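You operate a simulated robot arm through the tools that you are given. There is no shell and no other tool. Be economical: measure what you need, move in short steps, check, and stop when the job is done.

You are at the controls of a simulated two-armed robot. One attempt, no reset.

TASK
Set the dimmers: House 60%, Aisle 30%, Desk 60%, Booth 60%.
Fine: use the dials; the Full buttons stay off; the vent lever stays.

Only the result counts: the job must be done as asked and must still hold three seconds after the hand-in. Knocking over, shifting, dropping, spilling or breaking anything else fails it.

THE ROBOT
Two 7-joint arms with fingered hands on one trunk, on a base that drives. Base frame: it is fixed to the floor where the robot stands at the start and does not move with it; the origin is under the middle of the robot, x ahead of it, y to its left, z up. Readings come in mm, degrees, newtons and seconds.
The left shoulder is at the start at [30, 119, 1269], the right one opposite. With the tool pointing down near the work surface each hand reaches from about 100 to 760 mm from the robot's upright axis, wherever it stands, measured 20 degrees to its own side. Places, roughly: aisle dial [400, -100, 1400]; aisle dimmer plate [500, -100, 1500]; aisle full button [500, -100, 1400]; booth dial [600, 200, 1400]; booth dimmer plate [600, 200, 1500]; booth full button [600, 200, 1400]; desk dial [500, 100, 1400]; desk dimmer plate [500, 100, 1500]; desk full button [500, 100, 1400]; house dial [500, 0, 1400]; house dimmer plate [500, 0, 1500]; house full button [500, 0, 1400]; vent lever [600, 500, 1700]. Payload 3.8 kg a hand.
The TCP of each hand is the grasp point between the finger pads, 25 mm short of the fingertips. In the tool frame z runs along the fingers and y along their closing line. The gripper opens to 88 mm. The gripper's body begins 29 mm behind the TCP. The gripper is a hand of 4 fingers: y runs from the thumb to the fingers, the wrist lies at [-13, -106, -174] in the tool frame, and closing takes about 1.5 s.
Orientation is that of the tool frame in the base frame, as a unit quaternion [w, x, y, z]. With the fingers straight down and the wrist toward the robot, the tool's x, y and z point along [0, 1, 0], [1, 0, 0] and [0, 0, -1] of the base frame.

THE INTERFACE
- The arms move only by the tool jog_arm. It takes "left_moves", "right_moves" or both (then of equal length, played together; a hand with none holds still); each is a list of rows, each a list of 6 numbers: the shift along the tool's x, y, z in mm, then the turn, a rotation vector about the tool's x, y, z in degrees. In form: [[dx, dy, dz, wx, wy, wz], ...]. A call has 1 to 20 rows; each row is the pose to reach, as a shift and turn from the pose commanded when the call began, along the tool's axes at that moment. "left_claw" and "right_claw" are, for a hand that has rows, the finger opening in mm, from 0 to 88, set as the call begins (left out, the last holds). A row lasts 0.2 s, in which the tool goes at most 50 mm and 8.6 degrees; a call with a longer step from one row to the next is refused whole, and so is a gripper value outside its range. Where a pose cannot be reached the arm comes as near as it can. A force on the tool above 40 N (or 10 N above the force at the start of the call, whichever is more), or a blocked arm, ends the call early, and 0.2 s more pass. Each finger travels about 153 mm/s and halts on what it meets, pressing with about 28 N; the grip force reading is that of the motor and also rises with nothing between the fingers. The clock runs only during rows and for 0.2 s after the last one: add rows that repeat a pose to give the fingers time. The reply holds the time, the measured pose of the TCP, the force on the tool along the base axes, the opening and the grip force, in the units named above and with some noise, with the torque about the TCP (base axes, N m) and any sound that the robot's microphone picked up.
- Cameras (640 x 400 px; columns grow to the right, rows downward): "scene" is now at [66.6, 0.2, 1834.4]; the picture's right is [0.01, -1.00, 0.00], its down [-0.60, -0.01, -0.80] and it looks along [0.80, 0.01, -0.60] (base axes); focal length 275 px, centre (320, 200). "left" rides on the left gripper at [-64, -83, -98] in its tool frame; the picture's right is [-0.62, -0.37, 0.69], its down [0.71, -0.63, 0.30] and it looks along [0.32, 0.68, 0.65] (tool axes); focal length 265 px, centre (320, 200). "right" rides on the right gripper at [64, -83, -98] in its tool frame; the picture's right is [-0.62, 0.37, -0.69], its down [-0.71, -0.63, 0.30] and it looks along [-0.32, 0.68, 0.65] (tool axes); focal length 265 px, centre (320, 200). There is no depth. A picture from a camera that has moved, and an enlarged one, comes with that camera's place and axes in the base frame and with its lens.
- snapshot(camera): a new picture of that camera. The clock stands still meanwhile.
- lift_body(by): slides the trunk up (or, below 0, down) by that many mm; the arms and the scene camera ride with it, the base frame stays. It gives what a move gives, with no picture.
- steer(legs): drives the robot by 1 to 6 legs, each [ahead, left, turn to the left] in mm, mm and degrees, along the robot's own axes; the way and the turn of a leg run together, so that a leg with both is an arc; at most 1500 mm and 180 degrees a leg. The arms and the cameras ride along, it lands a little off, and it stops where it bumps. It gives what a move gives.
- finger_targets(index, middle, ring, thumb_bend, thumb_turn, hand): sets how far each is bent, from 0 (flat) to 1 (curled in); at 0.3 the hand is open as for a grip, at 0.7 the pads meet at the TCP. One left out holds its place. A second passes; each finger stops where it meets its share of the squeeze, and holds until it gets a number again. A gripper value or a shape takes the hand back. It gives what a move gives, with no picture; readings hold the bend of each and the force on the fingers (four entries, about 0 where the hand has none), thumb and palm. thumb_turn goes from beside the hand (0) to across from the fingers (1), as for a grip.
- hand_shape(shape, hand): the hand has 4 fingers and takes this shape, open, in about a second: jaw (thumb against the fingers, like two jaws); tri (thumb and two fingers); tip (a fingertip pinch); poke (one finger out to press); point (the index stretched); flat (the hand flat); cup (the hand cupped); fist (a fist). The gripper value then closes the fingers along that shape, each until it touches; the sizes above hold for jaw. It gives what a move gives, with no picture.
- aim_head(pan, tilt): turns the head with the scene camera to pan (to the left, within 120 degrees either way) and tilt (down, from -29 to 69), counted from straight ahead of the robot. It gives what a move gives.
- zoom(camera, box): a new picture of the part [left, top, right, bottom] of that camera's present view, enlarged. The clock stands still meanwhile.
- sign_off(): hands the job in; it is judged then, once.

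Work in short steps. Places have to be worked out from the pictures, the camera data and where the tool is seen: move nearer, look again, correct. Check each grasp and each placing, and mend what went wrong. You have 120 turns and 88 pictures in all, those below and enlarged ones among them. Open the grippers and draw the arms clear of the work before you hand the job in, unless the task says otherwise; then end with one line.

The tools are called after "Call:" as a command line: name --argument value ..., lists and objects as JSON in quotes. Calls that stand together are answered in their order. jog_arm: Moves the arms, as the interface text tells. Its arguments: {"type":"object","properties":{"left_moves":{"type":"array","items":{"type":"array","items":{"type":"number"}}},"left_claw":{"type":"number"},"right_moves":{"type":"array","items":{"type":"array","items":{"type":"number"}}},"right_claw":{"type":"number"}},"required":[]} The other tools are called the same way: lift_body (by) slides the trunk up or down; hand_shape (shape, hand) gives the hand a shape; finger_targets (index, middle, ring, thumb_bend, thumb_turn, hand) moves the fingers one by one; steer (legs) drives the base; aim_head (pan, tilt) turns the head that bears the scene camera; snapshot (camera) takes a picture; zoom (camera, box) takes an enlarged picture of a part of a camera's view; sign_off () hands the job in.

At the start:

```text
time_s: 0.0
left_position: [382.7, 195.1, 1645.3]
left_orientation: [0.0, 0.707, 0.708, 0.0]
left_contact_force: [-0.4, -0.2, -0.7]
left_torque: [0.01, 0.02, 0.0]
left_finger_gap: 87.8
left_gripper_force: 0.0
left_shape: jaw
left_bend: [0.3, 0.3, 0.3, 0.3, 0.98]
left_finger forces: [0.0, 0.0, 0.0, 0.1, 0.1, 0.0]
right_position: [416.8, -105.1, 1664.7]
right_orientation: [0.0, 0.707, 0.707, 0.001]
right_contact_force: [0.2, -0.5, -0.6]
right_torque: [0.01, -0.02, 0.02]
right_finger_gap: 87.5
right_gripper_force: 0.0
right_shape: jaw
right_bend: [0.3, 0.3, 0.3, 0.3, 0.98]
right_finger forces: [0.0, 0.1, 0.1, 0.1, 0.1, 0.0]
trunk travel left (down, up): [-425.0, 165.0]
robot x, y, heading: [-2.5, 0.1, 0.2]
head pan, tilt: [0.8, 36.6]
```

scene: 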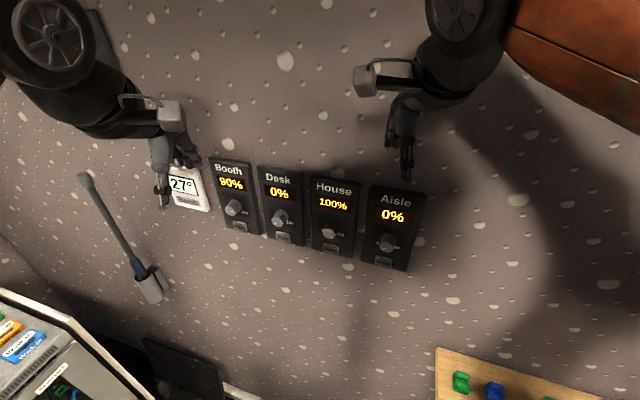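
right: 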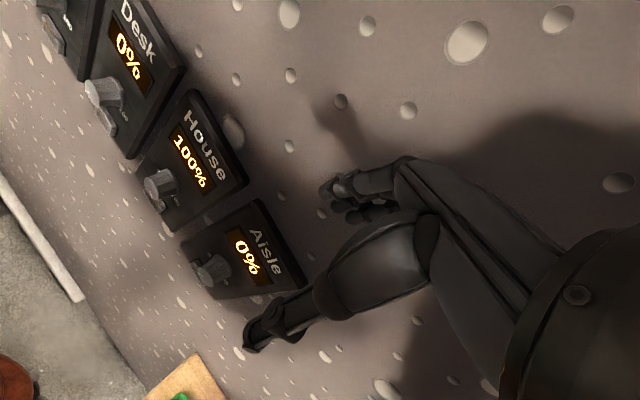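
left: 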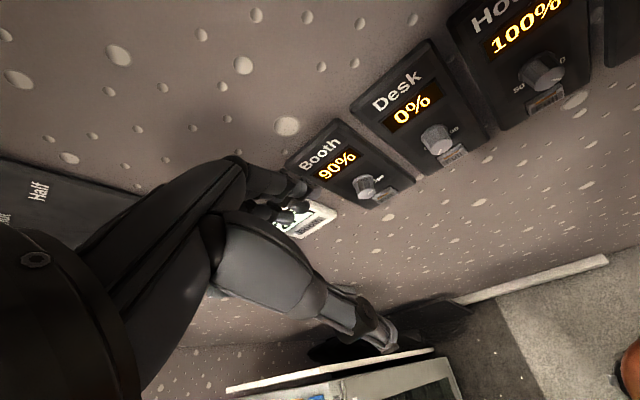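

I'll enlarge the dimmer area to see the dials and their scales.

Call:
zoom --camera "scene" --box '[190, 140, 440, 290]'

Call:
zoom --camera "right" --box '[40, 0, 320, 320]'

Call:
zoom --camera "left" --box '[270, 0, 620, 230]'

```text
2.56 times, centred on (315, 215) of scene
camera zoom: at [66.6, 0.2, 1834.4], right [0.01, -1.0, 0.0], down [-0.6, -0.01, -0.8], along [0.8, 0.01, -0.6], focal length 704 px, centre (333, 162)
```

zoom: 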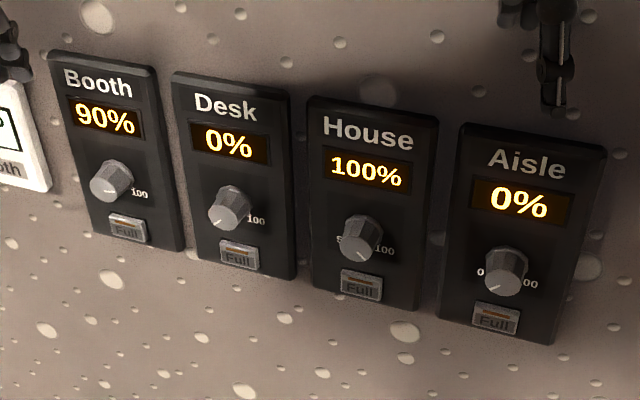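

```text
1.25 times, centred on (180, 160) of right
camera zoom: at [334.2, -41.4, 1762.7], right [0.37, -0.62, 0.69], down [-0.63, -0.71, -0.3], along [0.68, -0.32, -0.65], focal length 332 px, centre (495, 250)
```

zoom: 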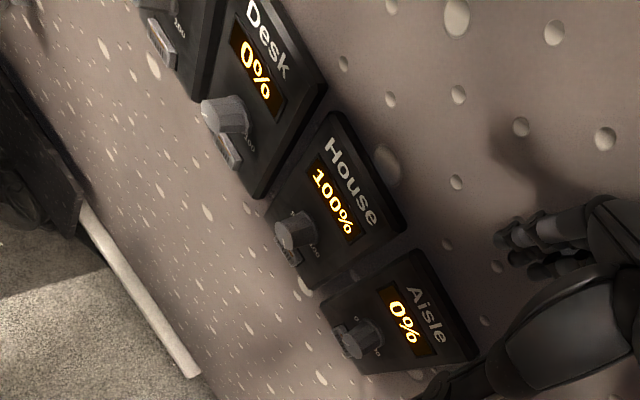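

```text
1.74 times, centred on (445, 115) of left
camera zoom: at [297.2, 130.8, 1742.5], right [-0.37, -0.62, -0.69], down [-0.63, 0.71, -0.3], along [0.68, 0.32, -0.65], focal length 462 px, centre (103, 348)
```

zoom: 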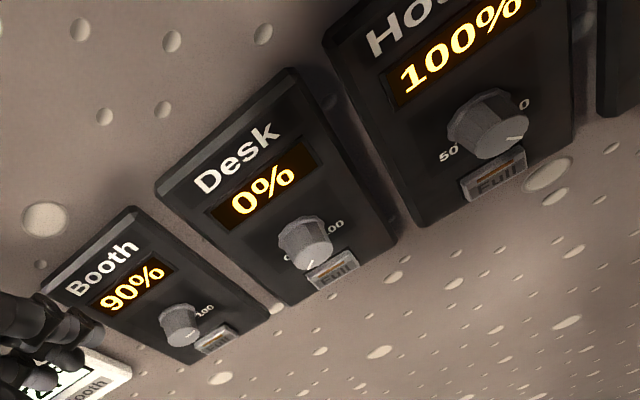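

Triangulating the scene and right views puts the dial tips near: aisle [460,-137,1407], house [500,-12,1410], desk [536,97,1410], booth [576,222,1410], with the wall yawed about 19°. The arms need more room, so I look behind before backing off.

Call:
aim_head --pan 120 --tilt 50

Call:
snapshot --camera "scene"

Call:
aim_head --pan -120 --tilt 50

Call:
snapshot --camera "scene"

Call:
aim_head --pan 0 --tilt 33

```text
time_s: 2.0
left_position: [380.8, 196.4, 1645.4]
left_orientation: [0.0, 0.706, 0.708, 0.0]
left_contact_force: [0.6, -0.4, 0.7]
left_torque: [0.0, 0.02, -0.01]
left_finger_gap: 88.0
left_gripper_force: 0.1
left_shape: jaw
left_bend: [0.3, 0.3, 0.3, 0.3, 0.98]
left_finger forces: [0.1, 0.0, 0.0, 0.0, 0.0, 0.1]
right_position: [415.7, -103.7, 1665.1]
right_orientation: [0.0, 0.707, 0.707, -0.001]
right_contact_force: [-0.2, 1.1, -0.7]
right_torque: [0.01, 0.01, -0.03]
right_finger_gap: 87.7
right_gripper_force: 0.1
right_shape: jaw
right_bend: [0.3, 0.3, 0.3, 0.3, 0.98]
right_finger forces: [0.0, 0.0, 0.1, 0.0, 0.0, 0.0]
trunk travel left (down, up): [-425.0, 165.0]
robot x, y, heading: [1.9, -0.2, -0.2]
head pan, tilt: [120.0, 50.0]
```

```text
81 pictures are left
camera scene: at [-59.0, 65.8, 1815.2], right [0.87, 0.5, 0.0], down [0.38, -0.66, -0.64], along [-0.32, 0.56, -0.77], focal length 275 px, centre (320, 200)
```

scene: 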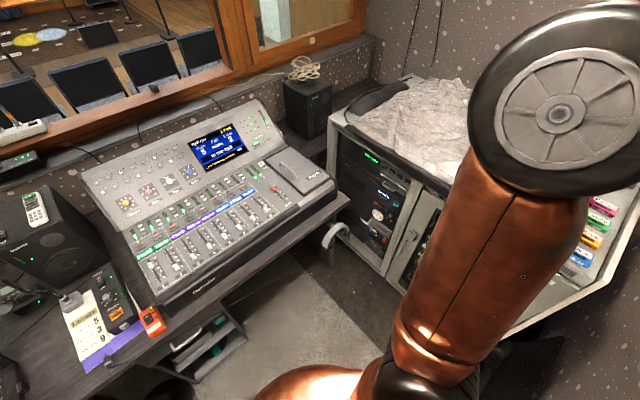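

```text
time_s: 5.4
left_position: [381.8, 195.9, 1645.5]
left_orientation: [-0.001, 0.707, 0.707, 0.0]
left_contact_force: [0.6, -0.3, 0.8]
left_torque: [0.01, -0.03, -0.03]
left_finger_gap: 87.7
left_gripper_force: 0.1
left_shape: jaw
left_bend: [0.3, 0.3, 0.3, 0.3, 0.98]
left_finger forces: [0.1, 0.0, 0.0, 0.0, 0.0, 0.1]
right_position: [417.3, -104.6, 1665.7]
right_orientation: [0.0, 0.707, 0.707, 0.0]
right_contact_force: [-0.2, -1.0, -0.3]
right_torque: [-0.02, 0.01, 0.01]
right_finger_gap: 88.0
right_gripper_force: 0.0
right_shape: jaw
right_bend: [0.3, 0.3, 0.3, 0.3, 0.98]
right_finger forces: [0.0, 0.0, 0.1, 0.1, 0.0, 0.0]
trunk travel left (down, up): [-425.0, 165.0]
robot x, y, heading: [-0.0, 2.6, -0.1]
head pan, tilt: [-120.0, 50.0]
```

```text
80 pictures are left
camera scene: at [-59.0, -67.7, 1815.2], right [-0.87, 0.5, 0.0], down [0.38, 0.66, -0.64], along [-0.32, -0.56, -0.77], focal length 275 px, centre (320, 200)
```

scene: 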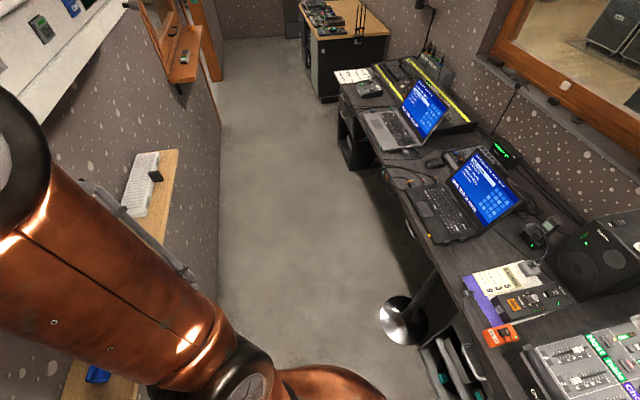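

```text
time_s: 7.4
left_position: [382.4, 196.4, 1646.2]
left_orientation: [0.0, 0.707, 0.707, 0.0]
left_contact_force: [0.4, 0.7, 0.4]
left_torque: [-0.01, -0.04, -0.01]
left_finger_gap: 87.7
left_gripper_force: 0.0
left_shape: jaw
left_bend: [0.3, 0.3, 0.3, 0.3, 0.98]
left_finger forces: [0.0, 0.0, 0.1, 0.0, 0.0, 0.0]
right_position: [416.7, -104.2, 1666.1]
right_orientation: [0.0, 0.707, 0.708, 0.0]
right_contact_force: [0.3, 0.3, 0.1]
right_torque: [-0.02, -0.01, 0.04]
right_finger_gap: 87.7
right_gripper_force: 0.1
right_shape: jaw
right_bend: [0.3, 0.3, 0.3, 0.3, 0.98]
right_finger forces: [0.0, 0.0, 0.0, 0.0, 0.0, 0.0]
trunk travel left (down, up): [-425.0, 165.0]
robot x, y, heading: [-1.9, 1.5, 0.1]
head pan, tilt: [0.0, 33.0]
```

Desk edge behind is roughly 500 mm away, so a 120 mm retreat is safe.

Call:
steer --legs '[[-120, 0, 0]]'

Call:
hand_shape --shape "tip" --hand "right"

Call:
snapshot --camera "right"

```text
time_s: 8.6
left_position: [263.4, 194.1, 1645.2]
left_orientation: [-0.001, 0.707, 0.707, -0.001]
left_contact_force: [-0.1, -0.4, -0.4]
left_torque: [0.0, 0.0, 0.05]
left_finger_gap: 87.7
left_gripper_force: 0.2
left_shape: jaw
left_bend: [0.3, 0.3, 0.3, 0.3, 0.98]
left_finger forces: [0.0, 0.1, 0.1, 0.1, 0.0, 0.1]
right_position: [296.2, -104.7, 1664.7]
right_orientation: [-0.001, 0.708, 0.707, 0.0]
right_contact_force: [0.0, -0.2, -0.3]
right_torque: [-0.03, -0.01, 0.01]
right_finger_gap: 87.4
right_gripper_force: 0.2
right_shape: jaw
right_bend: [0.3, 0.3, 0.3, 0.3, 0.98]
right_finger forces: [0.1, 0.1, 0.0, 0.0, 0.0, 0.0]
trunk travel left (down, up): [-425.0, 165.0]
robot x, y, heading: [-120.5, -0.1, -0.1]
head pan, tilt: [0.0, 33.0]
```

```text
time_s: 9.5
left_position: [262.8, 194.3, 1644.7]
left_orientation: [0.0, 0.708, 0.707, 0.0]
left_contact_force: [-0.5, -0.2, -0.3]
left_torque: [0.02, 0.0, 0.01]
left_finger_gap: 87.8
left_gripper_force: 0.0
left_shape: jaw
left_bend: [0.3, 0.3, 0.3, 0.3, 0.98]
left_finger forces: [0.1, 0.0, 0.0, 0.1, 0.0, 0.1]
right_position: [296.5, -105.4, 1665.3]
right_orientation: [0.0, 0.708, 0.707, 0.0]
right_contact_force: [0.9, 0.5, -0.2]
right_torque: [-0.02, 0.0, 0.0]
right_finger_gap: 87.7
right_gripper_force: 0.1
right_shape: tip
right_bend: [0.3, 0.98, 0.99, 0.3, 0.98]
right_finger forces: [0.1, 0.0, 0.0, 0.0, 0.1, 0.0]
trunk travel left (down, up): [-425.0, 165.0]
robot x, y, heading: [-120.3, 2.6, -0.3]
head pan, tilt: [0.0, 33.0]
```

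```text
79 pictures are left
camera right: at [214.1, -41.8, 1762.5], right [0.37, -0.62, 0.69], down [-0.63, -0.71, -0.3], along [0.68, -0.33, -0.65], focal length 265 px, centre (320, 200)
```

right: 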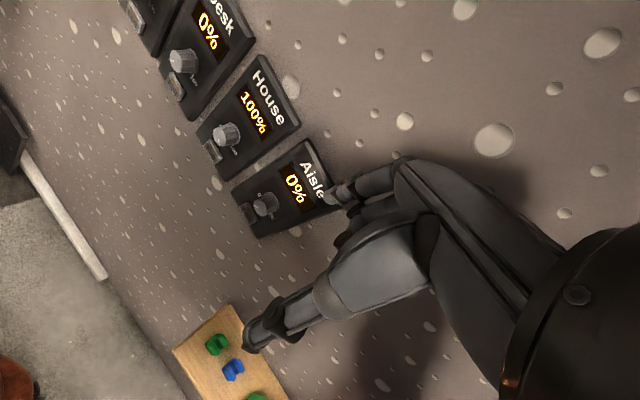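

Now pitch the right hand forward (fingers toward the wall) while lowering it, staying well off the wall.

Call:
jog_arm --right_moves '[[0, 0, 20, -8.2, 0, 0], [0, 0, 40, -16.4, 0, 0], [0, 0, 60, -24.5, 0, 0], [0, 0, 80, -32.7, 0, 0], [0, 0, 100, -40.9, 0, 0], [0, 0, 120, -49.1, 0, 0], [0, 0, 140, -57.3, 0, 0], [0, 0, 160, -65.5, 0, 0], [0, 0, 180, -73.6, 0, 0], [0, 0, 200, -81.8, 0, 0], [0, 0, 215, -90, 0, 0]]'

```text
time_s: 11.9
left_position: [261.3, 192.3, 1646.4]
left_orientation: [-0.001, 0.708, 0.706, 0.001]
left_contact_force: [-0.4, 0.1, -0.7]
left_torque: [0.01, -0.03, 0.01]
left_finger_gap: 87.6
left_gripper_force: 0.0
left_shape: jaw
left_bend: [0.3, 0.3, 0.3, 0.3, 0.98]
left_finger forces: [0.1, 0.0, 0.0, 0.0, 0.0, 0.1]
right_position: [343.9, -73.0, 1512.7]
right_orientation: [0.501, 0.506, 0.498, 0.495]
right_contact_force: [-0.2, 0.2, 0.1]
right_torque: [0.0, 0.02, -0.02]
right_finger_gap: 87.9
right_gripper_force: 0.0
right_shape: tip
right_bend: [0.3, 0.98, 0.99, 0.3, 0.98]
right_finger forces: [0.0, 0.1, 0.1, 0.0, 0.1, 0.0]
right hand out of reach, approached as far as the arm can: row 7, 8, 9, 10, 11
trunk travel left (down, up): [-425.0, 165.0]
robot x, y, heading: [-119.9, 5.4, 0.1]
head pan, tilt: [0.0, 33.0]
```

Orientation is now facing forward, position limited by nearness to the shoulder. Yaw the hand -19° to face the wall squarely and move ahead a bit.

Call:
jog_arm --right_moves '[[0, 0, 15, 0, -6, 0], [0, 0, 30, 0, -12, 0], [0, 0, 40, 0, -19, 0]]'

```text
time_s: 12.7
left_position: [262.5, 195.9, 1644.7]
left_orientation: [0.0, 0.708, 0.707, 0.0]
left_contact_force: [0.3, 0.2, -0.6]
left_torque: [-0.01, -0.01, 0.02]
left_finger_gap: 87.7
left_gripper_force: 0.2
left_shape: jaw
left_bend: [0.3, 0.3, 0.3, 0.3, 0.98]
left_finger forces: [0.1, 0.0, 0.0, 0.0, 0.1, 0.0]
right_position: [386.4, -69.8, 1511.9]
right_orientation: [0.577, 0.577, 0.41, 0.409]
right_contact_force: [0.0, 0.4, -0.5]
right_torque: [0.0, -0.02, 0.01]
right_finger_gap: 88.2
right_gripper_force: 0.1
right_shape: tip
right_bend: [0.3, 0.98, 0.99, 0.3, 0.98]
right_finger forces: [0.1, 0.0, 0.0, 0.0, 0.0, 0.0]
trunk travel left (down, up): [-425.0, 165.0]
robot x, y, heading: [-119.0, 5.1, 0.1]
head pan, tilt: [0.0, 33.0]
```

Now roll +90° about the tool axis so the thumb and index pinch horizontally.

Call:
jog_arm --right_moves '[[0, 0, 0, 0, 0, 8.2], [0, 0, 0, 0, 0, 16.4], [0, 0, 0, 0, 0, 24.5], [0, 0, 0, 0, 0, 32.7], [0, 0, 0, 0, 0, 40.9], [0, 0, 0, 0, 0, 49.1], [0, 0, 0, 0, 0, 57.3], [0, 0, 0, 0, 0, 65.5], [0, 0, 0, 0, 0, 73.6], [0, 0, 0, 0, 0, 81.8], [0, 0, 0, 0, 0, 90]]'

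Call:
snapshot --camera "right"

Call:
snapshot --camera "scene"

```text
time_s: 14.6
left_position: [250.2, 196.7, 1647.9]
left_orientation: [0.003, 0.708, 0.707, 0.002]
left_contact_force: [0.8, -0.1, -0.4]
left_torque: [-0.03, 0.02, 0.0]
left_finger_gap: 87.7
left_gripper_force: 0.1
left_shape: jaw
left_bend: [0.3, 0.3, 0.3, 0.3, 0.98]
left_finger forces: [0.0, 0.1, 0.0, 0.0, 0.1, 0.1]
right_position: [469.9, -72.5, 1604.9]
right_orientation: [0.25, 0.705, 0.021, 0.664]
right_contact_force: [-37.1, 3.5, 0.4]
right_torque: [0.18, 1.88, 1.52]
right_finger_gap: 88.2
right_gripper_force: 0.1
right_shape: tip
right_bend: [0.3, 0.98, 0.99, 0.09, 1.0]
right_finger forces: [0.0, 0.0, 0.1, 0.1, 36.8, 0.0]
right hand out of reach, approached as far as the arm can: row 2, 3, 4, 5, 6, 7, 8, 9
trunk travel left (down, up): [-425.0, 165.0]
robot x, y, heading: [-121.5, -0.7, -0.3]
head pan, tilt: [0.0, 33.0]
stopped in row 9 (right hand): the force on the tool passed its limit at 47 N (the readings are from after the stop); the commanded pose is now the measured one
```

```text
78 pictures are left
camera right: at [410.3, 54.8, 1631.3], right [-0.84, -0.32, -0.44], down [0.39, 0.2, -0.9], along [0.38, -0.93, -0.04], focal length 265 px, centre (320, 200)
```

right: 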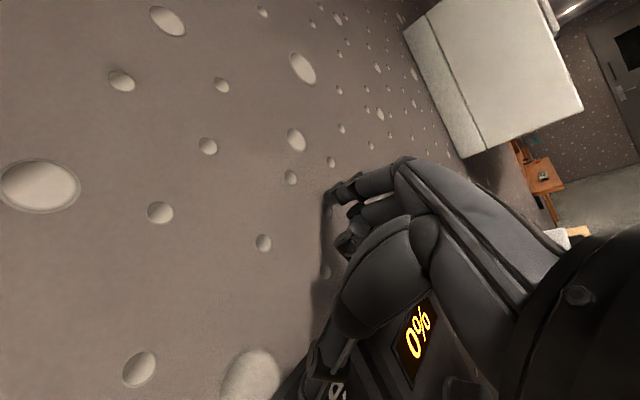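

```text
77 pictures are left
camera scene: at [-64.5, -0.1, 1840.4], right [0.0, -1.0, 0.0], down [-0.54, 0.0, -0.84], along [0.84, 0.0, -0.54], focal length 275 px, centre (320, 200)
```

scene: 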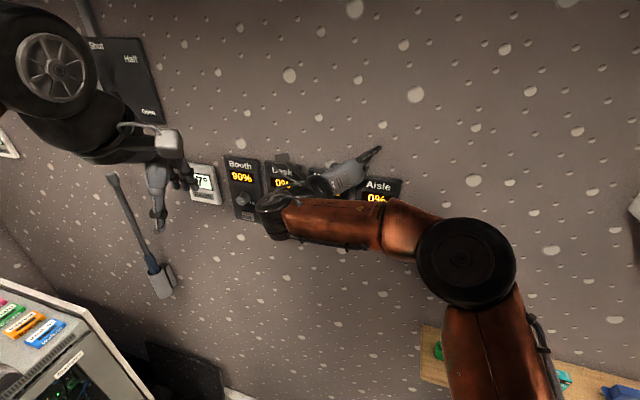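

The roll ran out of workspace and drifted into the wall above the plates. I back the base off, then lower the trunk so the wrist has room from the shoulder.

Call:
steer --legs '[[-85, 0, 0]]'

Call:
lift_body --by -150

Call:
snapshot --camera "scene"

Call:
snapshot --camera "right"

```text
time_s: 15.7
left_position: [179.7, 195.4, 1644.5]
left_orientation: [-0.001, 0.707, 0.707, -0.001]
left_contact_force: [0.0, -0.2, 0.0]
left_torque: [-0.02, -0.02, 0.0]
left_finger_gap: 87.6
left_gripper_force: 0.0
left_shape: jaw
left_bend: [0.3, 0.3, 0.3, 0.3, 0.98]
left_finger forces: [0.0, 0.1, 0.1, 0.1, 0.1, 0.0]
right_position: [401.4, -75.1, 1597.8]
right_orientation: [0.249, 0.708, 0.021, 0.661]
right_contact_force: [0.6, 0.5, 0.4]
right_torque: [0.03, -0.01, -0.02]
right_finger_gap: 88.1
right_gripper_force: 0.0
right_shape: tip
right_bend: [0.3, 0.98, 0.99, 0.3, 0.98]
right_finger forces: [0.0, 0.1, 0.1, 0.0, 0.1, 0.0]
trunk travel left (down, up): [-425.0, 165.0]
robot x, y, heading: [-205.5, 1.3, -0.1]
head pan, tilt: [0.0, 33.0]
```

```text
time_s: 17.4
left_position: [176.5, 196.0, 1496.0]
left_orientation: [-0.001, 0.707, 0.707, 0.0]
left_contact_force: [-0.5, -0.4, -0.7]
left_torque: [0.0, -0.05, 0.01]
left_finger_gap: 87.5
left_gripper_force: 0.1
left_shape: jaw
left_bend: [0.3, 0.3, 0.3, 0.3, 0.98]
left_finger forces: [0.0, 0.1, 0.0, 0.1, 0.0, 0.1]
right_position: [397.8, -74.6, 1449.3]
right_orientation: [0.25, 0.707, 0.022, 0.662]
right_contact_force: [1.1, 0.5, 0.2]
right_torque: [0.02, 0.01, -0.02]
right_finger_gap: 88.1
right_gripper_force: 0.1
right_shape: tip
right_bend: [0.3, 0.98, 0.99, 0.3, 0.98]
right_finger forces: [0.0, 0.0, 0.0, 0.1, 0.1, 0.0]
trunk travel left (down, up): [-275.0, 315.0]
robot x, y, heading: [-204.6, -3.6, -0.1]
head pan, tilt: [0.0, 33.0]
```

```text
76 pictures are left
camera scene: at [-137.4, -0.7, 1690.2], right [0.0, -1.0, 0.0], down [-0.54, 0.0, -0.84], along [0.84, 0.0, -0.54], focal length 275 px, centre (320, 200)
```

scene: 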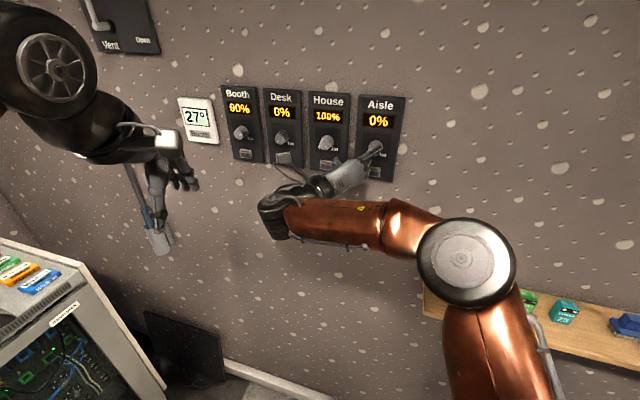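

```text
75 pictures are left
camera right: at [338.4, 52.2, 1476.7], right [-0.84, -0.32, -0.43], down [0.39, 0.2, -0.9], along [0.37, -0.93, -0.04], focal length 265 px, centre (320, 200)
```

right: 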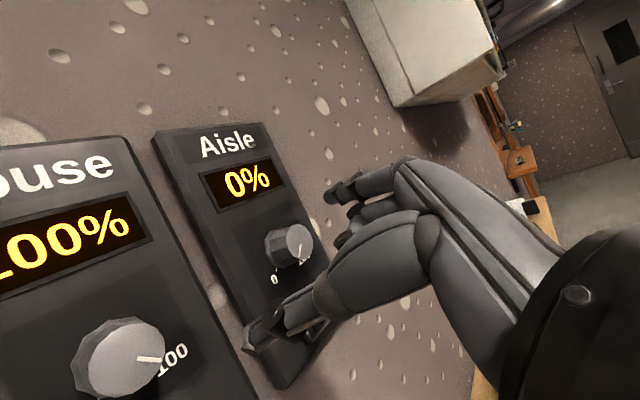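

Triangulating between the lowered and initial views puts the dials nearer and higher than I first thought: z about 1445, house at x about 465. I enlarge the current view to refine this.

Call:
zoom --camera "scene" --box '[210, 75, 430, 195]'

Call:
zoom --camera "right" --box '[60, 110, 380, 390]'

```text
2.91 times, centred on (320, 135) of scene
camera zoom: at [-137.4, -0.7, 1690.2], right [0.0, -1.0, 0.0], down [-0.54, 0.0, -0.84], along [0.84, 0.0, -0.54], focal length 800 px, centre (320, 389)
```

zoom: 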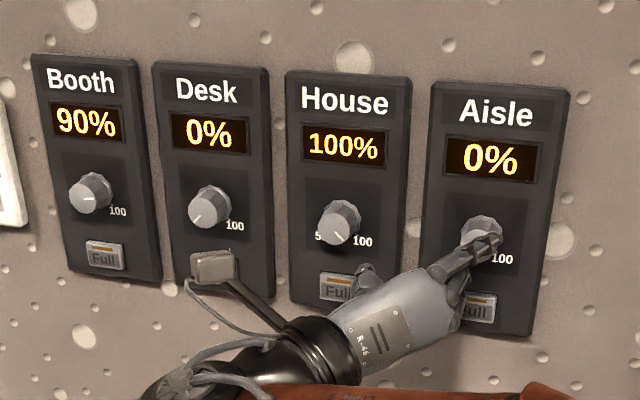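

```text
1.43 times, centred on (220, 250) of right
camera zoom: at [338.4, 52.2, 1476.7], right [-0.84, -0.32, -0.43], down [0.39, 0.2, -0.9], along [0.37, -0.93, -0.04], focal length 379 px, centre (463, 129)
```

zoom: 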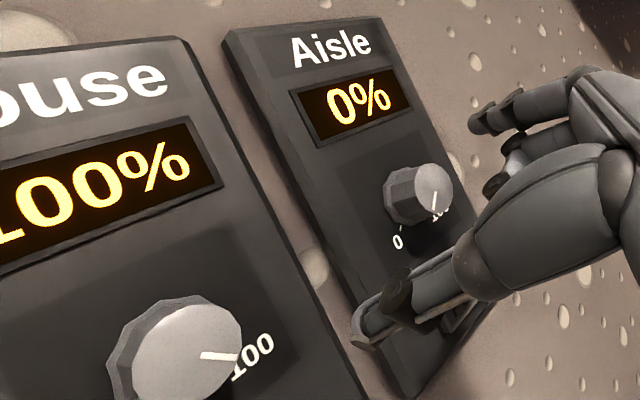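

The wall yaw works out to about 15.6°, dials about 35 mm wide, and each button centre sits about 65 mm below its dial axis. I shift the right hand in front of Aisle with a yaw correction, then roll back to about 20° so I can turn clockwise.

Call:
jog_arm --right_moves '[[-8, 16, -5, 1.5, 0.6, 0], [-15, 32, -5, 3.1, 1.3, 0]]'

Call:
jog_arm --right_moves '[[0, 0, 0, 0, 0, -8], [0, 0, 0, 0, 0, -16], [0, 0, 0, 0, 0, -24], [0, 0, 0, 0, 0, -32], [0, 0, 0, 0, 0, -40], [0, 0, 0, 0, 0, -47]]'

Call:
snapshot --camera "right"

Call:
zoom --camera "scene" --box '[210, 75, 430, 195]'

```text
time_s: 18.1
left_position: [176.3, 194.3, 1494.4]
left_orientation: [-0.001, 0.707, 0.707, 0.0]
left_contact_force: [-0.6, 0.4, 1.0]
left_torque: [0.02, -0.01, 0.0]
left_finger_gap: 87.6
left_gripper_force: 0.0
left_shape: jaw
left_bend: [0.3, 0.3, 0.3, 0.3, 0.98]
left_finger forces: [0.0, 0.0, 0.0, 0.0, 0.0, 0.1]
right_position: [386.1, -108.5, 1452.1]
right_orientation: [0.229, 0.706, 0.043, 0.669]
right_contact_force: [-0.6, 0.4, -0.6]
right_torque: [-0.02, 0.03, 0.0]
right_finger_gap: 88.0
right_gripper_force: 0.0
right_shape: tip
right_bend: [0.3, 0.98, 0.99, 0.3, 0.98]
right_finger forces: [0.1, 0.0, 0.0, 0.0, 0.1, 0.0]
right hand out of reach, approached as far as the arm can: row 1, 2
trunk travel left (down, up): [-275.0, 315.0]
robot x, y, heading: [-208.8, 0.9, -0.2]
head pan, tilt: [0.0, 33.0]
```

```text
time_s: 19.4
left_position: [175.8, 194.3, 1494.5]
left_orientation: [0.0, 0.707, 0.707, -0.001]
left_contact_force: [-0.2, 0.5, -0.1]
left_torque: [0.01, -0.01, 0.03]
left_finger_gap: 87.2
left_gripper_force: 0.0
left_shape: jaw
left_bend: [0.3, 0.3, 0.3, 0.3, 0.98]
left_finger forces: [0.0, 0.0, 0.0, 0.1, 0.1, 0.0]
right_position: [386.3, -108.1, 1452.2]
right_orientation: [0.478, 0.63, 0.321, 0.521]
right_contact_force: [-0.5, 0.4, -0.2]
right_torque: [0.0, -0.02, -0.03]
right_finger_gap: 88.1
right_gripper_force: 0.1
right_shape: tip
right_bend: [0.3, 0.98, 0.99, 0.3, 0.98]
right_finger forces: [0.1, 0.0, 0.0, 0.0, 0.1, 0.1]
trunk travel left (down, up): [-275.0, 315.0]
robot x, y, heading: [-204.6, 1.0, 0.1]
head pan, tilt: [0.0, 33.0]
```

```text
72 pictures are left
camera right: at [317.0, 3.8, 1395.3], right [-0.86, -0.5, 0.13], down [0.17, -0.51, -0.84], along [0.48, -0.7, 0.53], focal length 265 px, centre (320, 200)
```

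right: 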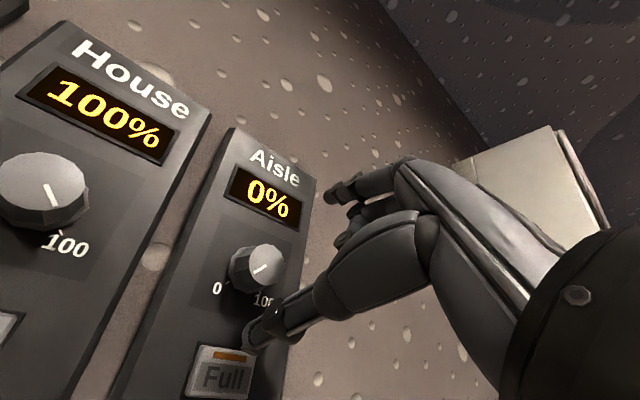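

```text
2.91 times, centred on (320, 135) of scene
camera zoom: at [-137.3, -0.9, 1690.0], right [0.0, -1.0, 0.0], down [-0.54, 0.0, -0.84], along [0.84, 0.0, -0.54], focal length 800 px, centre (320, 389)
```

zoom: 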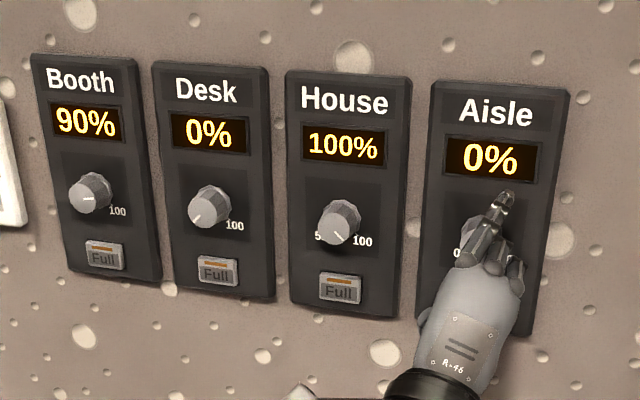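

Two wrist views agree on the Aisle tip near [438,-120,1448], 53 mm straight ahead and within a few mm of the tool axis. I narrow the pinch to 60 mm and advance 30 mm.

Call:
jog_arm --right_moves '[[1, -3, 0, 0, 0, 0], [1, -3, 10, 0, 0, 0], [1, -3, 20, 0, 0, 0], [1, -3, 30, 0, 0, 0], [1, -3, 30, 0, 0, 0]]' --right_claw 60

Call:
snapshot --camera "right"

```text
time_s: 20.6
left_position: [176.4, 195.0, 1496.0]
left_orientation: [-0.001, 0.707, 0.707, -0.001]
left_contact_force: [0.0, -1.2, -0.4]
left_torque: [0.02, 0.01, 0.0]
left_finger_gap: 87.5
left_gripper_force: 0.1
left_shape: jaw
left_bend: [0.3, 0.3, 0.3, 0.3, 0.98]
left_finger forces: [0.0, 0.0, 0.0, 0.1, 0.0, 0.0]
right_position: [414.8, -113.6, 1449.4]
right_orientation: [0.478, 0.631, 0.319, 0.521]
right_contact_force: [0.7, 0.4, 1.0]
right_torque: [0.02, 0.0, 0.01]
right_finger_gap: 60.3
right_gripper_force: 0.0
right_shape: tip
right_bend: [0.29, 0.98, 0.99, 0.59, 0.99]
right_finger forces: [0.0, 0.0, 0.0, 0.0, 0.0, 0.0]
trunk travel left (down, up): [-275.0, 315.0]
robot x, y, heading: [-203.0, -0.8, -0.0]
head pan, tilt: [0.0, 33.0]
```

```text
70 pictures are left
camera right: at [346.5, -2.6, 1393.1], right [-0.86, -0.5, 0.13], down [0.17, -0.51, -0.84], along [0.48, -0.7, 0.53], focal length 265 px, centre (320, 200)
```

right: 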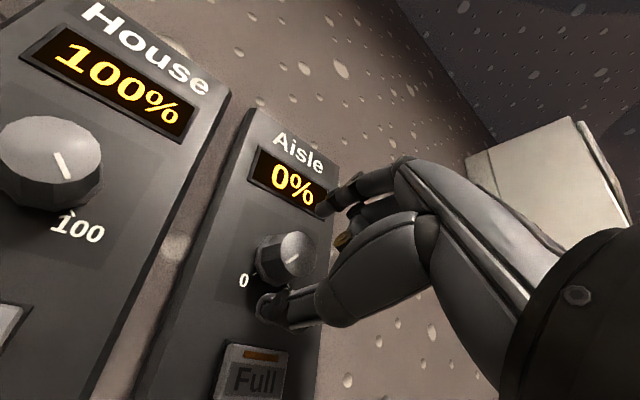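

Only the thumb closed with the gap command, so I set index and thumb symmetrically instead and then advance the remaining distance to the Aisle dial.

Call:
finger_targets --hand "right" --index 0.4 --thumb_bend 0.4

Call:
jog_arm --right_moves '[[-1, -3, 8, 0, 0, 0], [-1, -3, 16, 0, 0, 0], [-1, -3, 22, 0, 0, 0]]'

Call:
snapshot --camera "right"

```text
time_s: 21.6
left_position: [176.6, 197.2, 1494.4]
left_orientation: [0.0, 0.708, 0.707, -0.001]
left_contact_force: [-0.3, 0.2, -0.2]
left_torque: [0.03, -0.03, 0.01]
left_finger_gap: 87.5
left_gripper_force: 0.0
left_shape: jaw
left_bend: [0.3, 0.3, 0.3, 0.3, 0.98]
left_finger forces: [0.1, 0.1, 0.0, 0.0, 0.1, 0.0]
right_position: [415.6, -113.1, 1449.7]
right_orientation: [0.477, 0.63, 0.321, 0.522]
right_contact_force: [0.5, 0.2, -0.5]
right_torque: [0.02, 0.01, 0.03]
right_finger_gap: 63.4
right_gripper_force: 0.0
right_shape: fingers
right_bend: [0.4, 0.98, 0.99, 0.4, 0.99]
right_finger forces: [0.0, 0.1, 0.0, 0.1, 0.0, 0.0]
trunk travel left (down, up): [-275.0, 315.0]
robot x, y, heading: [-207.5, 2.5, 0.2]
head pan, tilt: [0.0, 33.0]
```

```text
time_s: 22.4
left_position: [175.3, 196.3, 1496.4]
left_orientation: [-0.001, 0.707, 0.707, 0.0]
left_contact_force: [-0.2, -0.6, -0.3]
left_torque: [0.03, 0.04, 0.0]
left_finger_gap: 87.6
left_gripper_force: 0.0
left_shape: jaw
left_bend: [0.3, 0.3, 0.3, 0.3, 0.98]
left_finger forces: [0.0, 0.2, 0.1, 0.0, 0.1, 0.0]
right_position: [435.8, -119.7, 1446.2]
right_orientation: [0.477, 0.63, 0.321, 0.522]
right_contact_force: [-2.6, 0.4, -1.0]
right_torque: [-0.02, -0.11, -0.04]
right_finger_gap: 63.1
right_gripper_force: 1.5
right_shape: fingers
right_bend: [0.4, 0.98, 0.99, 0.4, 0.99]
right_finger forces: [2.4, 0.1, 0.0, 0.0, 0.1, 0.1]
trunk travel left (down, up): [-275.0, 315.0]
robot x, y, heading: [-203.8, -1.3, 0.1]
head pan, tilt: [0.0, 33.0]
```

```text
69 pictures are left
camera right: at [366.1, -8.0, 1390.1], right [-0.86, -0.5, 0.13], down [0.17, -0.51, -0.84], along [0.48, -0.7, 0.53], focal length 265 px, centre (320, 200)
```

right: 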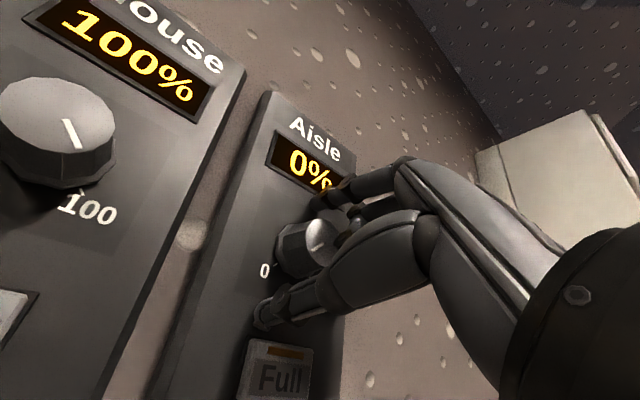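

The index tip just brushes the plate (2.4 N), so depth is right. I back off 3 mm and close the pinch.

Call:
jog_arm --right_moves '[[0, 0, -4, 0, 0, 0]]'

Call:
finger_targets --hand "right" --index 0.65 --thumb_bend 0.65

Call:
snapshot --camera "right"

```text
time_s: 22.9
left_position: [176.7, 195.6, 1495.1]
left_orientation: [-0.001, 0.707, 0.708, -0.001]
left_contact_force: [0.2, 0.3, -0.4]
left_torque: [0.0, 0.0, 0.01]
left_finger_gap: 87.9
left_gripper_force: 0.1
left_shape: jaw
left_bend: [0.3, 0.3, 0.3, 0.3, 0.98]
left_finger forces: [0.0, 0.1, 0.1, 0.0, 0.1, 0.1]
right_position: [433.7, -118.1, 1445.2]
right_orientation: [0.477, 0.631, 0.321, 0.522]
right_contact_force: [0.2, 0.1, -0.3]
right_torque: [0.01, 0.0, -0.03]
right_finger_gap: 63.4
right_gripper_force: 0.1
right_shape: fingers
right_bend: [0.4, 0.98, 0.99, 0.4, 0.99]
right_finger forces: [0.0, 0.0, 0.0, 0.1, 0.0, 0.0]
trunk travel left (down, up): [-275.0, 315.0]
robot x, y, heading: [-207.1, 0.6, 0.0]
head pan, tilt: [0.0, 33.0]
```

```text
time_s: 23.9
left_position: [176.5, 195.0, 1494.8]
left_orientation: [0.0, 0.707, 0.707, 0.0]
left_contact_force: [-0.3, -0.2, -0.8]
left_torque: [-0.01, 0.02, -0.01]
left_finger_gap: 87.6
left_gripper_force: 0.0
left_shape: jaw
left_bend: [0.3, 0.3, 0.3, 0.3, 0.98]
left_finger forces: [0.0, 0.1, 0.0, 0.1, 0.1, 0.0]
right_position: [432.9, -117.7, 1445.2]
right_orientation: [0.478, 0.63, 0.32, 0.522]
right_contact_force: [1.5, -0.6, 2.7]
right_torque: [-0.03, -0.06, -0.02]
right_finger_gap: 20.8
right_gripper_force: 3.5
right_shape: fingers
right_bend: [0.58, 0.98, 0.99, 0.62, 0.99]
right_finger forces: [5.1, 0.0, 0.0, 0.0, 2.1, 0.0]
trunk travel left (down, up): [-275.0, 315.0]
robot x, y, heading: [-205.9, 4.0, -0.2]
head pan, tilt: [0.0, 33.0]
```

```text
68 pictures are left
camera right: at [363.3, -7.5, 1389.5], right [-0.86, -0.5, 0.13], down [0.17, -0.51, -0.84], along [0.48, -0.7, 0.53], focal length 265 px, centre (320, 200)
```

right: 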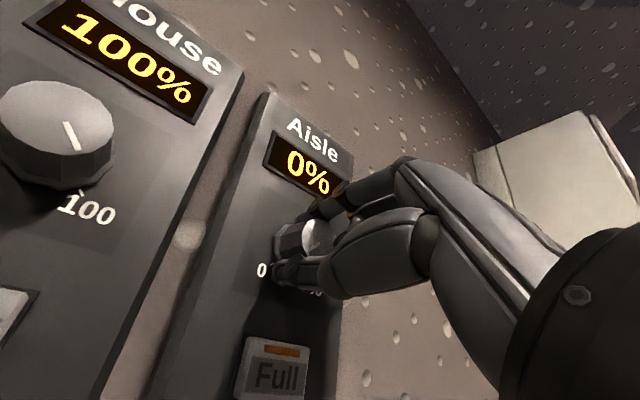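

The dial is pinched. I try a 24° clockwise turn and check the readout.

Call:
jog_arm --right_moves '[[0, 0, 0, 0, 0, 6], [0, 0, 0, 0, 0, 12], [0, 0, 0, 0, 0, 18], [0, 0, 0, 0, 0, 24]]'

Call:
snapshot --camera "right"

```text
time_s: 24.9
left_position: [175.8, 195.3, 1495.3]
left_orientation: [0.001, 0.707, 0.707, 0.001]
left_contact_force: [-0.9, -0.2, -0.5]
left_torque: [-0.02, 0.0, 0.01]
left_finger_gap: 87.2
left_gripper_force: 0.1
left_shape: jaw
left_bend: [0.3, 0.3, 0.3, 0.3, 0.98]
left_finger forces: [0.1, 0.0, 0.1, 0.0, 0.1, 0.0]
right_position: [433.3, -118.3, 1446.2]
right_orientation: [0.358, 0.683, 0.181, 0.61]
right_contact_force: [0.3, -0.3, 4.6]
right_torque: [-0.02, -0.11, 0.01]
right_finger_gap: 21.1
right_gripper_force: 3.8
right_shape: fingers
right_bend: [0.57, 0.98, 0.99, 0.62, 1.0]
right_finger forces: [5.9, 0.1, 0.0, 0.0, 2.1, 0.0]
trunk travel left (down, up): [-275.0, 315.0]
robot x, y, heading: [-210.3, 2.9, 0.1]
head pan, tilt: [0.0, 33.0]
```

```text
67 pictures are left
camera right: at [367.5, 7.5, 1431.0], right [-0.85, -0.49, -0.17], down [0.28, -0.14, -0.95], along [0.44, -0.86, 0.26], focal length 265 px, centre (320, 200)
```

right: 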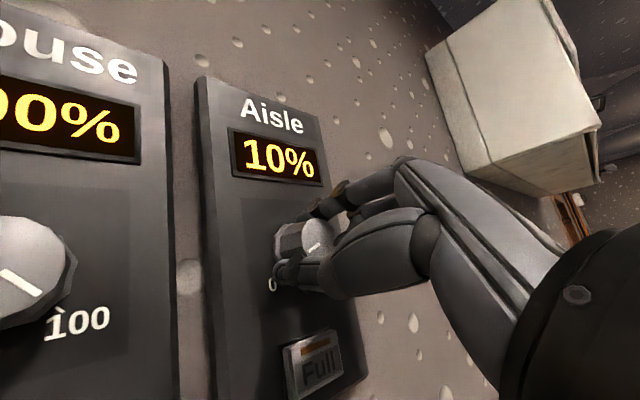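

24° gave 10%, consistent with 27° per 10%. I turn 54° further.

Call:
jog_arm --right_moves '[[0, 0, 0, 0, 0, 7], [0, 0, 0, 0, 0, 14], [0, 0, 0, 0, 0, 21], [0, 0, 0, 0, 0, 28], [0, 0, 0, 0, 0, 35], [0, 0, 0, 0, 0, 42], [0, 0, 0, 0, 0, 48], [0, 0, 0, 0, 0, 54]]'

Call:
snapshot --camera "right"

```text
time_s: 26.6
left_position: [174.8, 196.2, 1495.6]
left_orientation: [0.0, 0.707, 0.707, 0.0]
left_contact_force: [-0.5, 0.4, 0.0]
left_torque: [-0.02, 0.01, 0.01]
left_finger_gap: 87.9
left_gripper_force: 0.0
left_shape: jaw
left_bend: [0.3, 0.3, 0.3, 0.3, 0.98]
left_finger forces: [0.0, 0.0, 0.0, 0.0, 0.0, 0.0]
right_position: [432.6, -119.8, 1463.9]
right_orientation: [0.043, 0.696, -0.148, 0.701]
right_contact_force: [-6.8, 1.8, -3.4]
right_torque: [0.03, 0.05, -0.11]
right_finger_gap: 8.8
right_gripper_force: 3.0
right_shape: fingers
right_bend: [0.65, 0.98, 0.99, 0.65, 1.0]
right_finger forces: [6.6, 0.0, 0.0, 0.1, 0.1, 0.1]
right hand out of reach, approached as far as the arm can: row 8
trunk travel left (down, up): [-275.0, 315.0]
robot x, y, heading: [-205.5, -1.6, -0.1]
head pan, tilt: [0.0, 33.0]
```

```text
66 pictures are left
camera right: at [360.8, -24.6, 1540.9], right [-0.75, -0.08, -0.66], down [0.48, 0.62, -0.62], along [0.46, -0.78, -0.43], focal length 265 px, centre (320, 200)
```

right: 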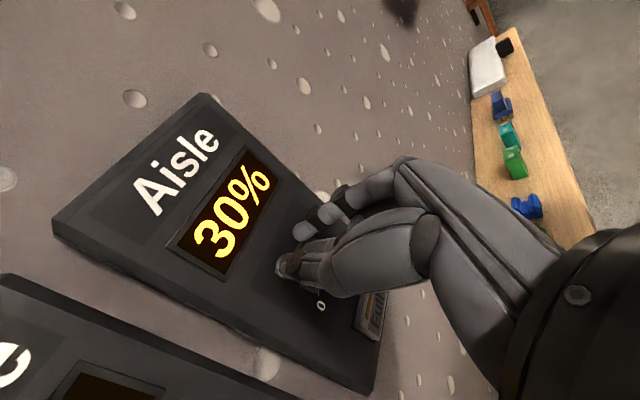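

Aisle reads 30%; the hand slid up off the dial at the reach limit. I retreat straight off the wall using the base, so the arm limit doesn't swing the hand sideways.

Call:
steer --legs '[[-50, 14, 0]]'

Call:
zoom --camera "scene" --box '[210, 75, 430, 195]'

```text
time_s: 27.6
left_position: [125.3, 209.3, 1494.8]
left_orientation: [0.0, 0.707, 0.707, 0.0]
left_contact_force: [-0.3, 0.0, 0.7]
left_torque: [0.02, -0.04, 0.01]
left_finger_gap: 87.3
left_gripper_force: 0.1
left_shape: jaw
left_bend: [0.3, 0.3, 0.3, 0.3, 0.98]
left_finger forces: [0.0, 0.1, 0.1, 0.1, 0.1, 0.1]
right_position: [385.1, -105.0, 1465.0]
right_orientation: [0.042, 0.697, -0.146, 0.701]
right_contact_force: [-0.1, 0.2, 0.0]
right_torque: [-0.02, 0.0, 0.02]
right_finger_gap: 9.3
right_gripper_force: 0.0
right_shape: fingers
right_bend: [0.65, 0.98, 0.99, 0.65, 0.99]
right_finger forces: [0.0, 0.0, 0.0, 0.1, 0.0, 0.1]
trunk travel left (down, up): [-275.0, 315.0]
robot x, y, heading: [-253.9, 14.3, -0.1]
head pan, tilt: [0.0, 33.0]
```

```text
2.91 times, centred on (320, 135) of scene
camera zoom: at [-188.0, 13.6, 1690.0], right [0.0, -1.0, 0.0], down [-0.54, 0.0, -0.84], along [0.84, 0.0, -0.54], focal length 800 px, centre (320, 389)
```

zoom: 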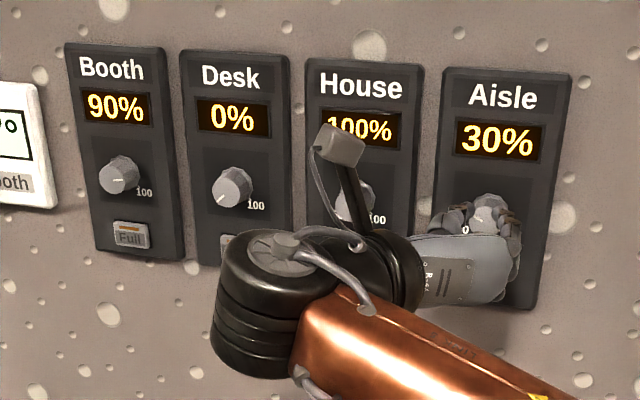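

Aisle holds at 30%. I drive the base along the wall by one dial spacing so the same arm poses work on House, and open the pinch.

Call:
steer --legs '[[29, 105, 0]]'

Call:
finger_targets --hand "right" --index 0.4 --thumb_bend 0.4

Call:
snapshot --camera "right"

Call:
zoom --camera "scene" --box '[250, 75, 490, 205]'

```text
time_s: 28.8
left_position: [155.6, 315.4, 1495.3]
left_orientation: [0.0, 0.707, 0.707, -0.001]
left_contact_force: [-0.2, -0.3, -0.2]
left_torque: [-0.02, -0.01, -0.01]
left_finger_gap: 87.7
left_gripper_force: 0.0
left_shape: jaw
left_bend: [0.3, 0.3, 0.3, 0.3, 0.98]
left_finger forces: [0.1, 0.0, 0.0, 0.0, 0.1, 0.0]
right_position: [414.6, -1.2, 1465.0]
right_orientation: [0.045, 0.696, -0.147, 0.701]
right_contact_force: [0.7, -0.1, -0.3]
right_torque: [0.0, 0.03, -0.04]
right_finger_gap: 9.1
right_gripper_force: 0.1
right_shape: fingers
right_bend: [0.65, 0.98, 0.99, 0.65, 0.99]
right_finger forces: [0.1, 0.0, 0.0, 0.0, 0.0, 0.0]
trunk travel left (down, up): [-275.0, 315.0]
robot x, y, heading: [-227.6, 120.2, -0.4]
head pan, tilt: [0.0, 33.0]
```

```text
time_s: 29.8
left_position: [157.1, 315.5, 1495.6]
left_orientation: [0.0, 0.708, 0.706, 0.0]
left_contact_force: [0.7, 0.4, 0.0]
left_torque: [0.01, 0.01, 0.01]
left_finger_gap: 87.2
left_gripper_force: 0.1
left_shape: jaw
left_bend: [0.3, 0.3, 0.3, 0.3, 0.98]
left_finger forces: [0.0, 0.0, 0.0, 0.0, 0.0, 0.0]
right_position: [415.2, -1.8, 1463.7]
right_orientation: [0.045, 0.697, -0.148, 0.7]
right_contact_force: [0.1, 0.0, 0.3]
right_torque: [-0.03, 0.0, 0.03]
right_finger_gap: 63.0
right_gripper_force: 0.1
right_shape: fingers
right_bend: [0.4, 0.98, 0.99, 0.4, 0.99]
right_finger forces: [0.0, 0.0, 0.0, 0.0, 0.1, 0.0]
trunk travel left (down, up): [-275.0, 315.0]
robot x, y, heading: [-219.7, 114.8, 0.2]
head pan, tilt: [0.0, 33.0]
```

```text
64 pictures are left
camera right: at [342.1, 93.3, 1540.5], right [-0.75, -0.08, -0.66], down [0.48, 0.62, -0.62], along [0.46, -0.78, -0.43], focal length 265 px, centre (320, 200)
```

right: 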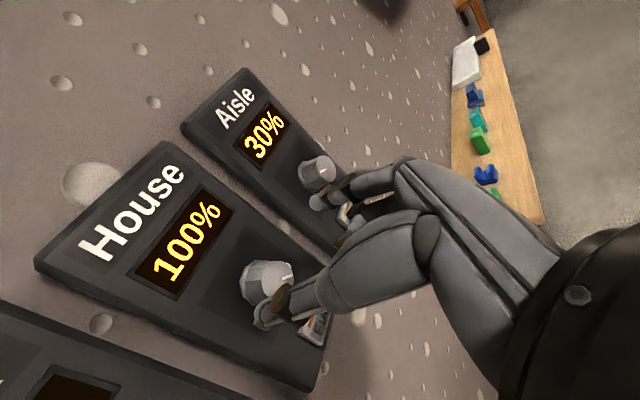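

```text
2.67 times, centred on (370, 140) of scene
camera zoom: at [-157.4, 118.4, 1690.0], right [0.0, -1.0, 0.0], down [-0.54, 0.0, -0.84], along [0.84, 0.0, -0.54], focal length 734 px, centre (187, 360)
```

zoom: 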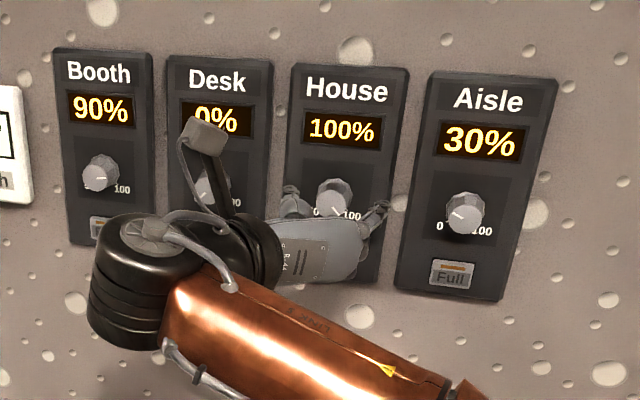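

House tip triangulates to about [467,-10,1448] and the hand is at roll 98°, good for counter-clockwise strokes. I align and advance with the pinch open.

Call:
jog_arm --right_moves '[[-8, -2, 0, 0, 0, 0], [-15.6, -4, 10, 0, 0, 0], [-15.6, -4, 20, 0, 0, 0], [-15.6, -4, 30, 0, 0, 0], [-15.6, -4, 38, 0, 0, 0], [-15.6, -4, 45, 0, 0, 0]]'

Call:
snapshot --camera "right"

Call:
zoom --camera "scene" --box '[250, 75, 490, 205]'

```text
time_s: 31.2
left_position: [157.5, 314.3, 1493.9]
left_orientation: [-0.001, 0.708, 0.706, -0.001]
left_contact_force: [0.9, 1.0, -0.3]
left_torque: [-0.02, 0.02, 0.02]
left_finger_gap: 87.5
left_gripper_force: 0.1
left_shape: jaw
left_bend: [0.3, 0.3, 0.3, 0.3, 0.98]
left_finger forces: [0.0, 0.0, 0.0, 0.0, 0.1, 0.1]
right_position: [460.9, -7.6, 1450.6]
right_orientation: [0.046, 0.7, -0.146, 0.698]
right_contact_force: [0.1, -0.5, -0.5]
right_torque: [0.0, 0.02, -0.01]
right_finger_gap: 62.7
right_gripper_force: 0.1
right_shape: fingers
right_bend: [0.4, 0.98, 0.99, 0.4, 0.99]
right_finger forces: [0.0, 0.0, 0.0, 0.0, 0.0, 0.0]
right hand out of reach, approached as far as the arm can: row 2, 3, 4
trunk travel left (down, up): [-275.0, 315.0]
robot x, y, heading: [-222.2, 121.1, -0.2]
head pan, tilt: [0.0, 33.0]
```

```text
62 pictures are left
camera right: at [388.2, 87.7, 1526.9], right [-0.76, -0.08, -0.65], down [0.47, 0.62, -0.62], along [0.45, -0.78, -0.43], focal length 265 px, centre (320, 200)
```

right: 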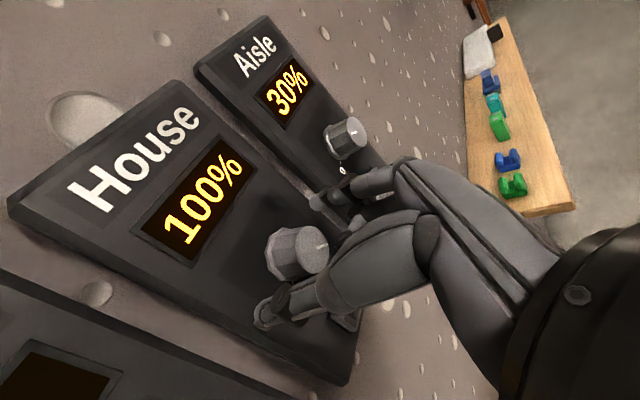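

```text
2.67 times, centred on (370, 140) of scene
camera zoom: at [-157.2, 118.4, 1690.0], right [0.0, -1.0, 0.0], down [-0.54, 0.0, -0.84], along [0.84, 0.0, -0.54], focal length 734 px, centre (187, 360)
```

zoom: 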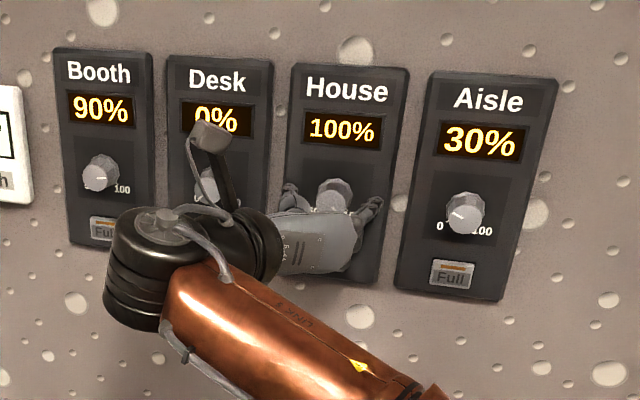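

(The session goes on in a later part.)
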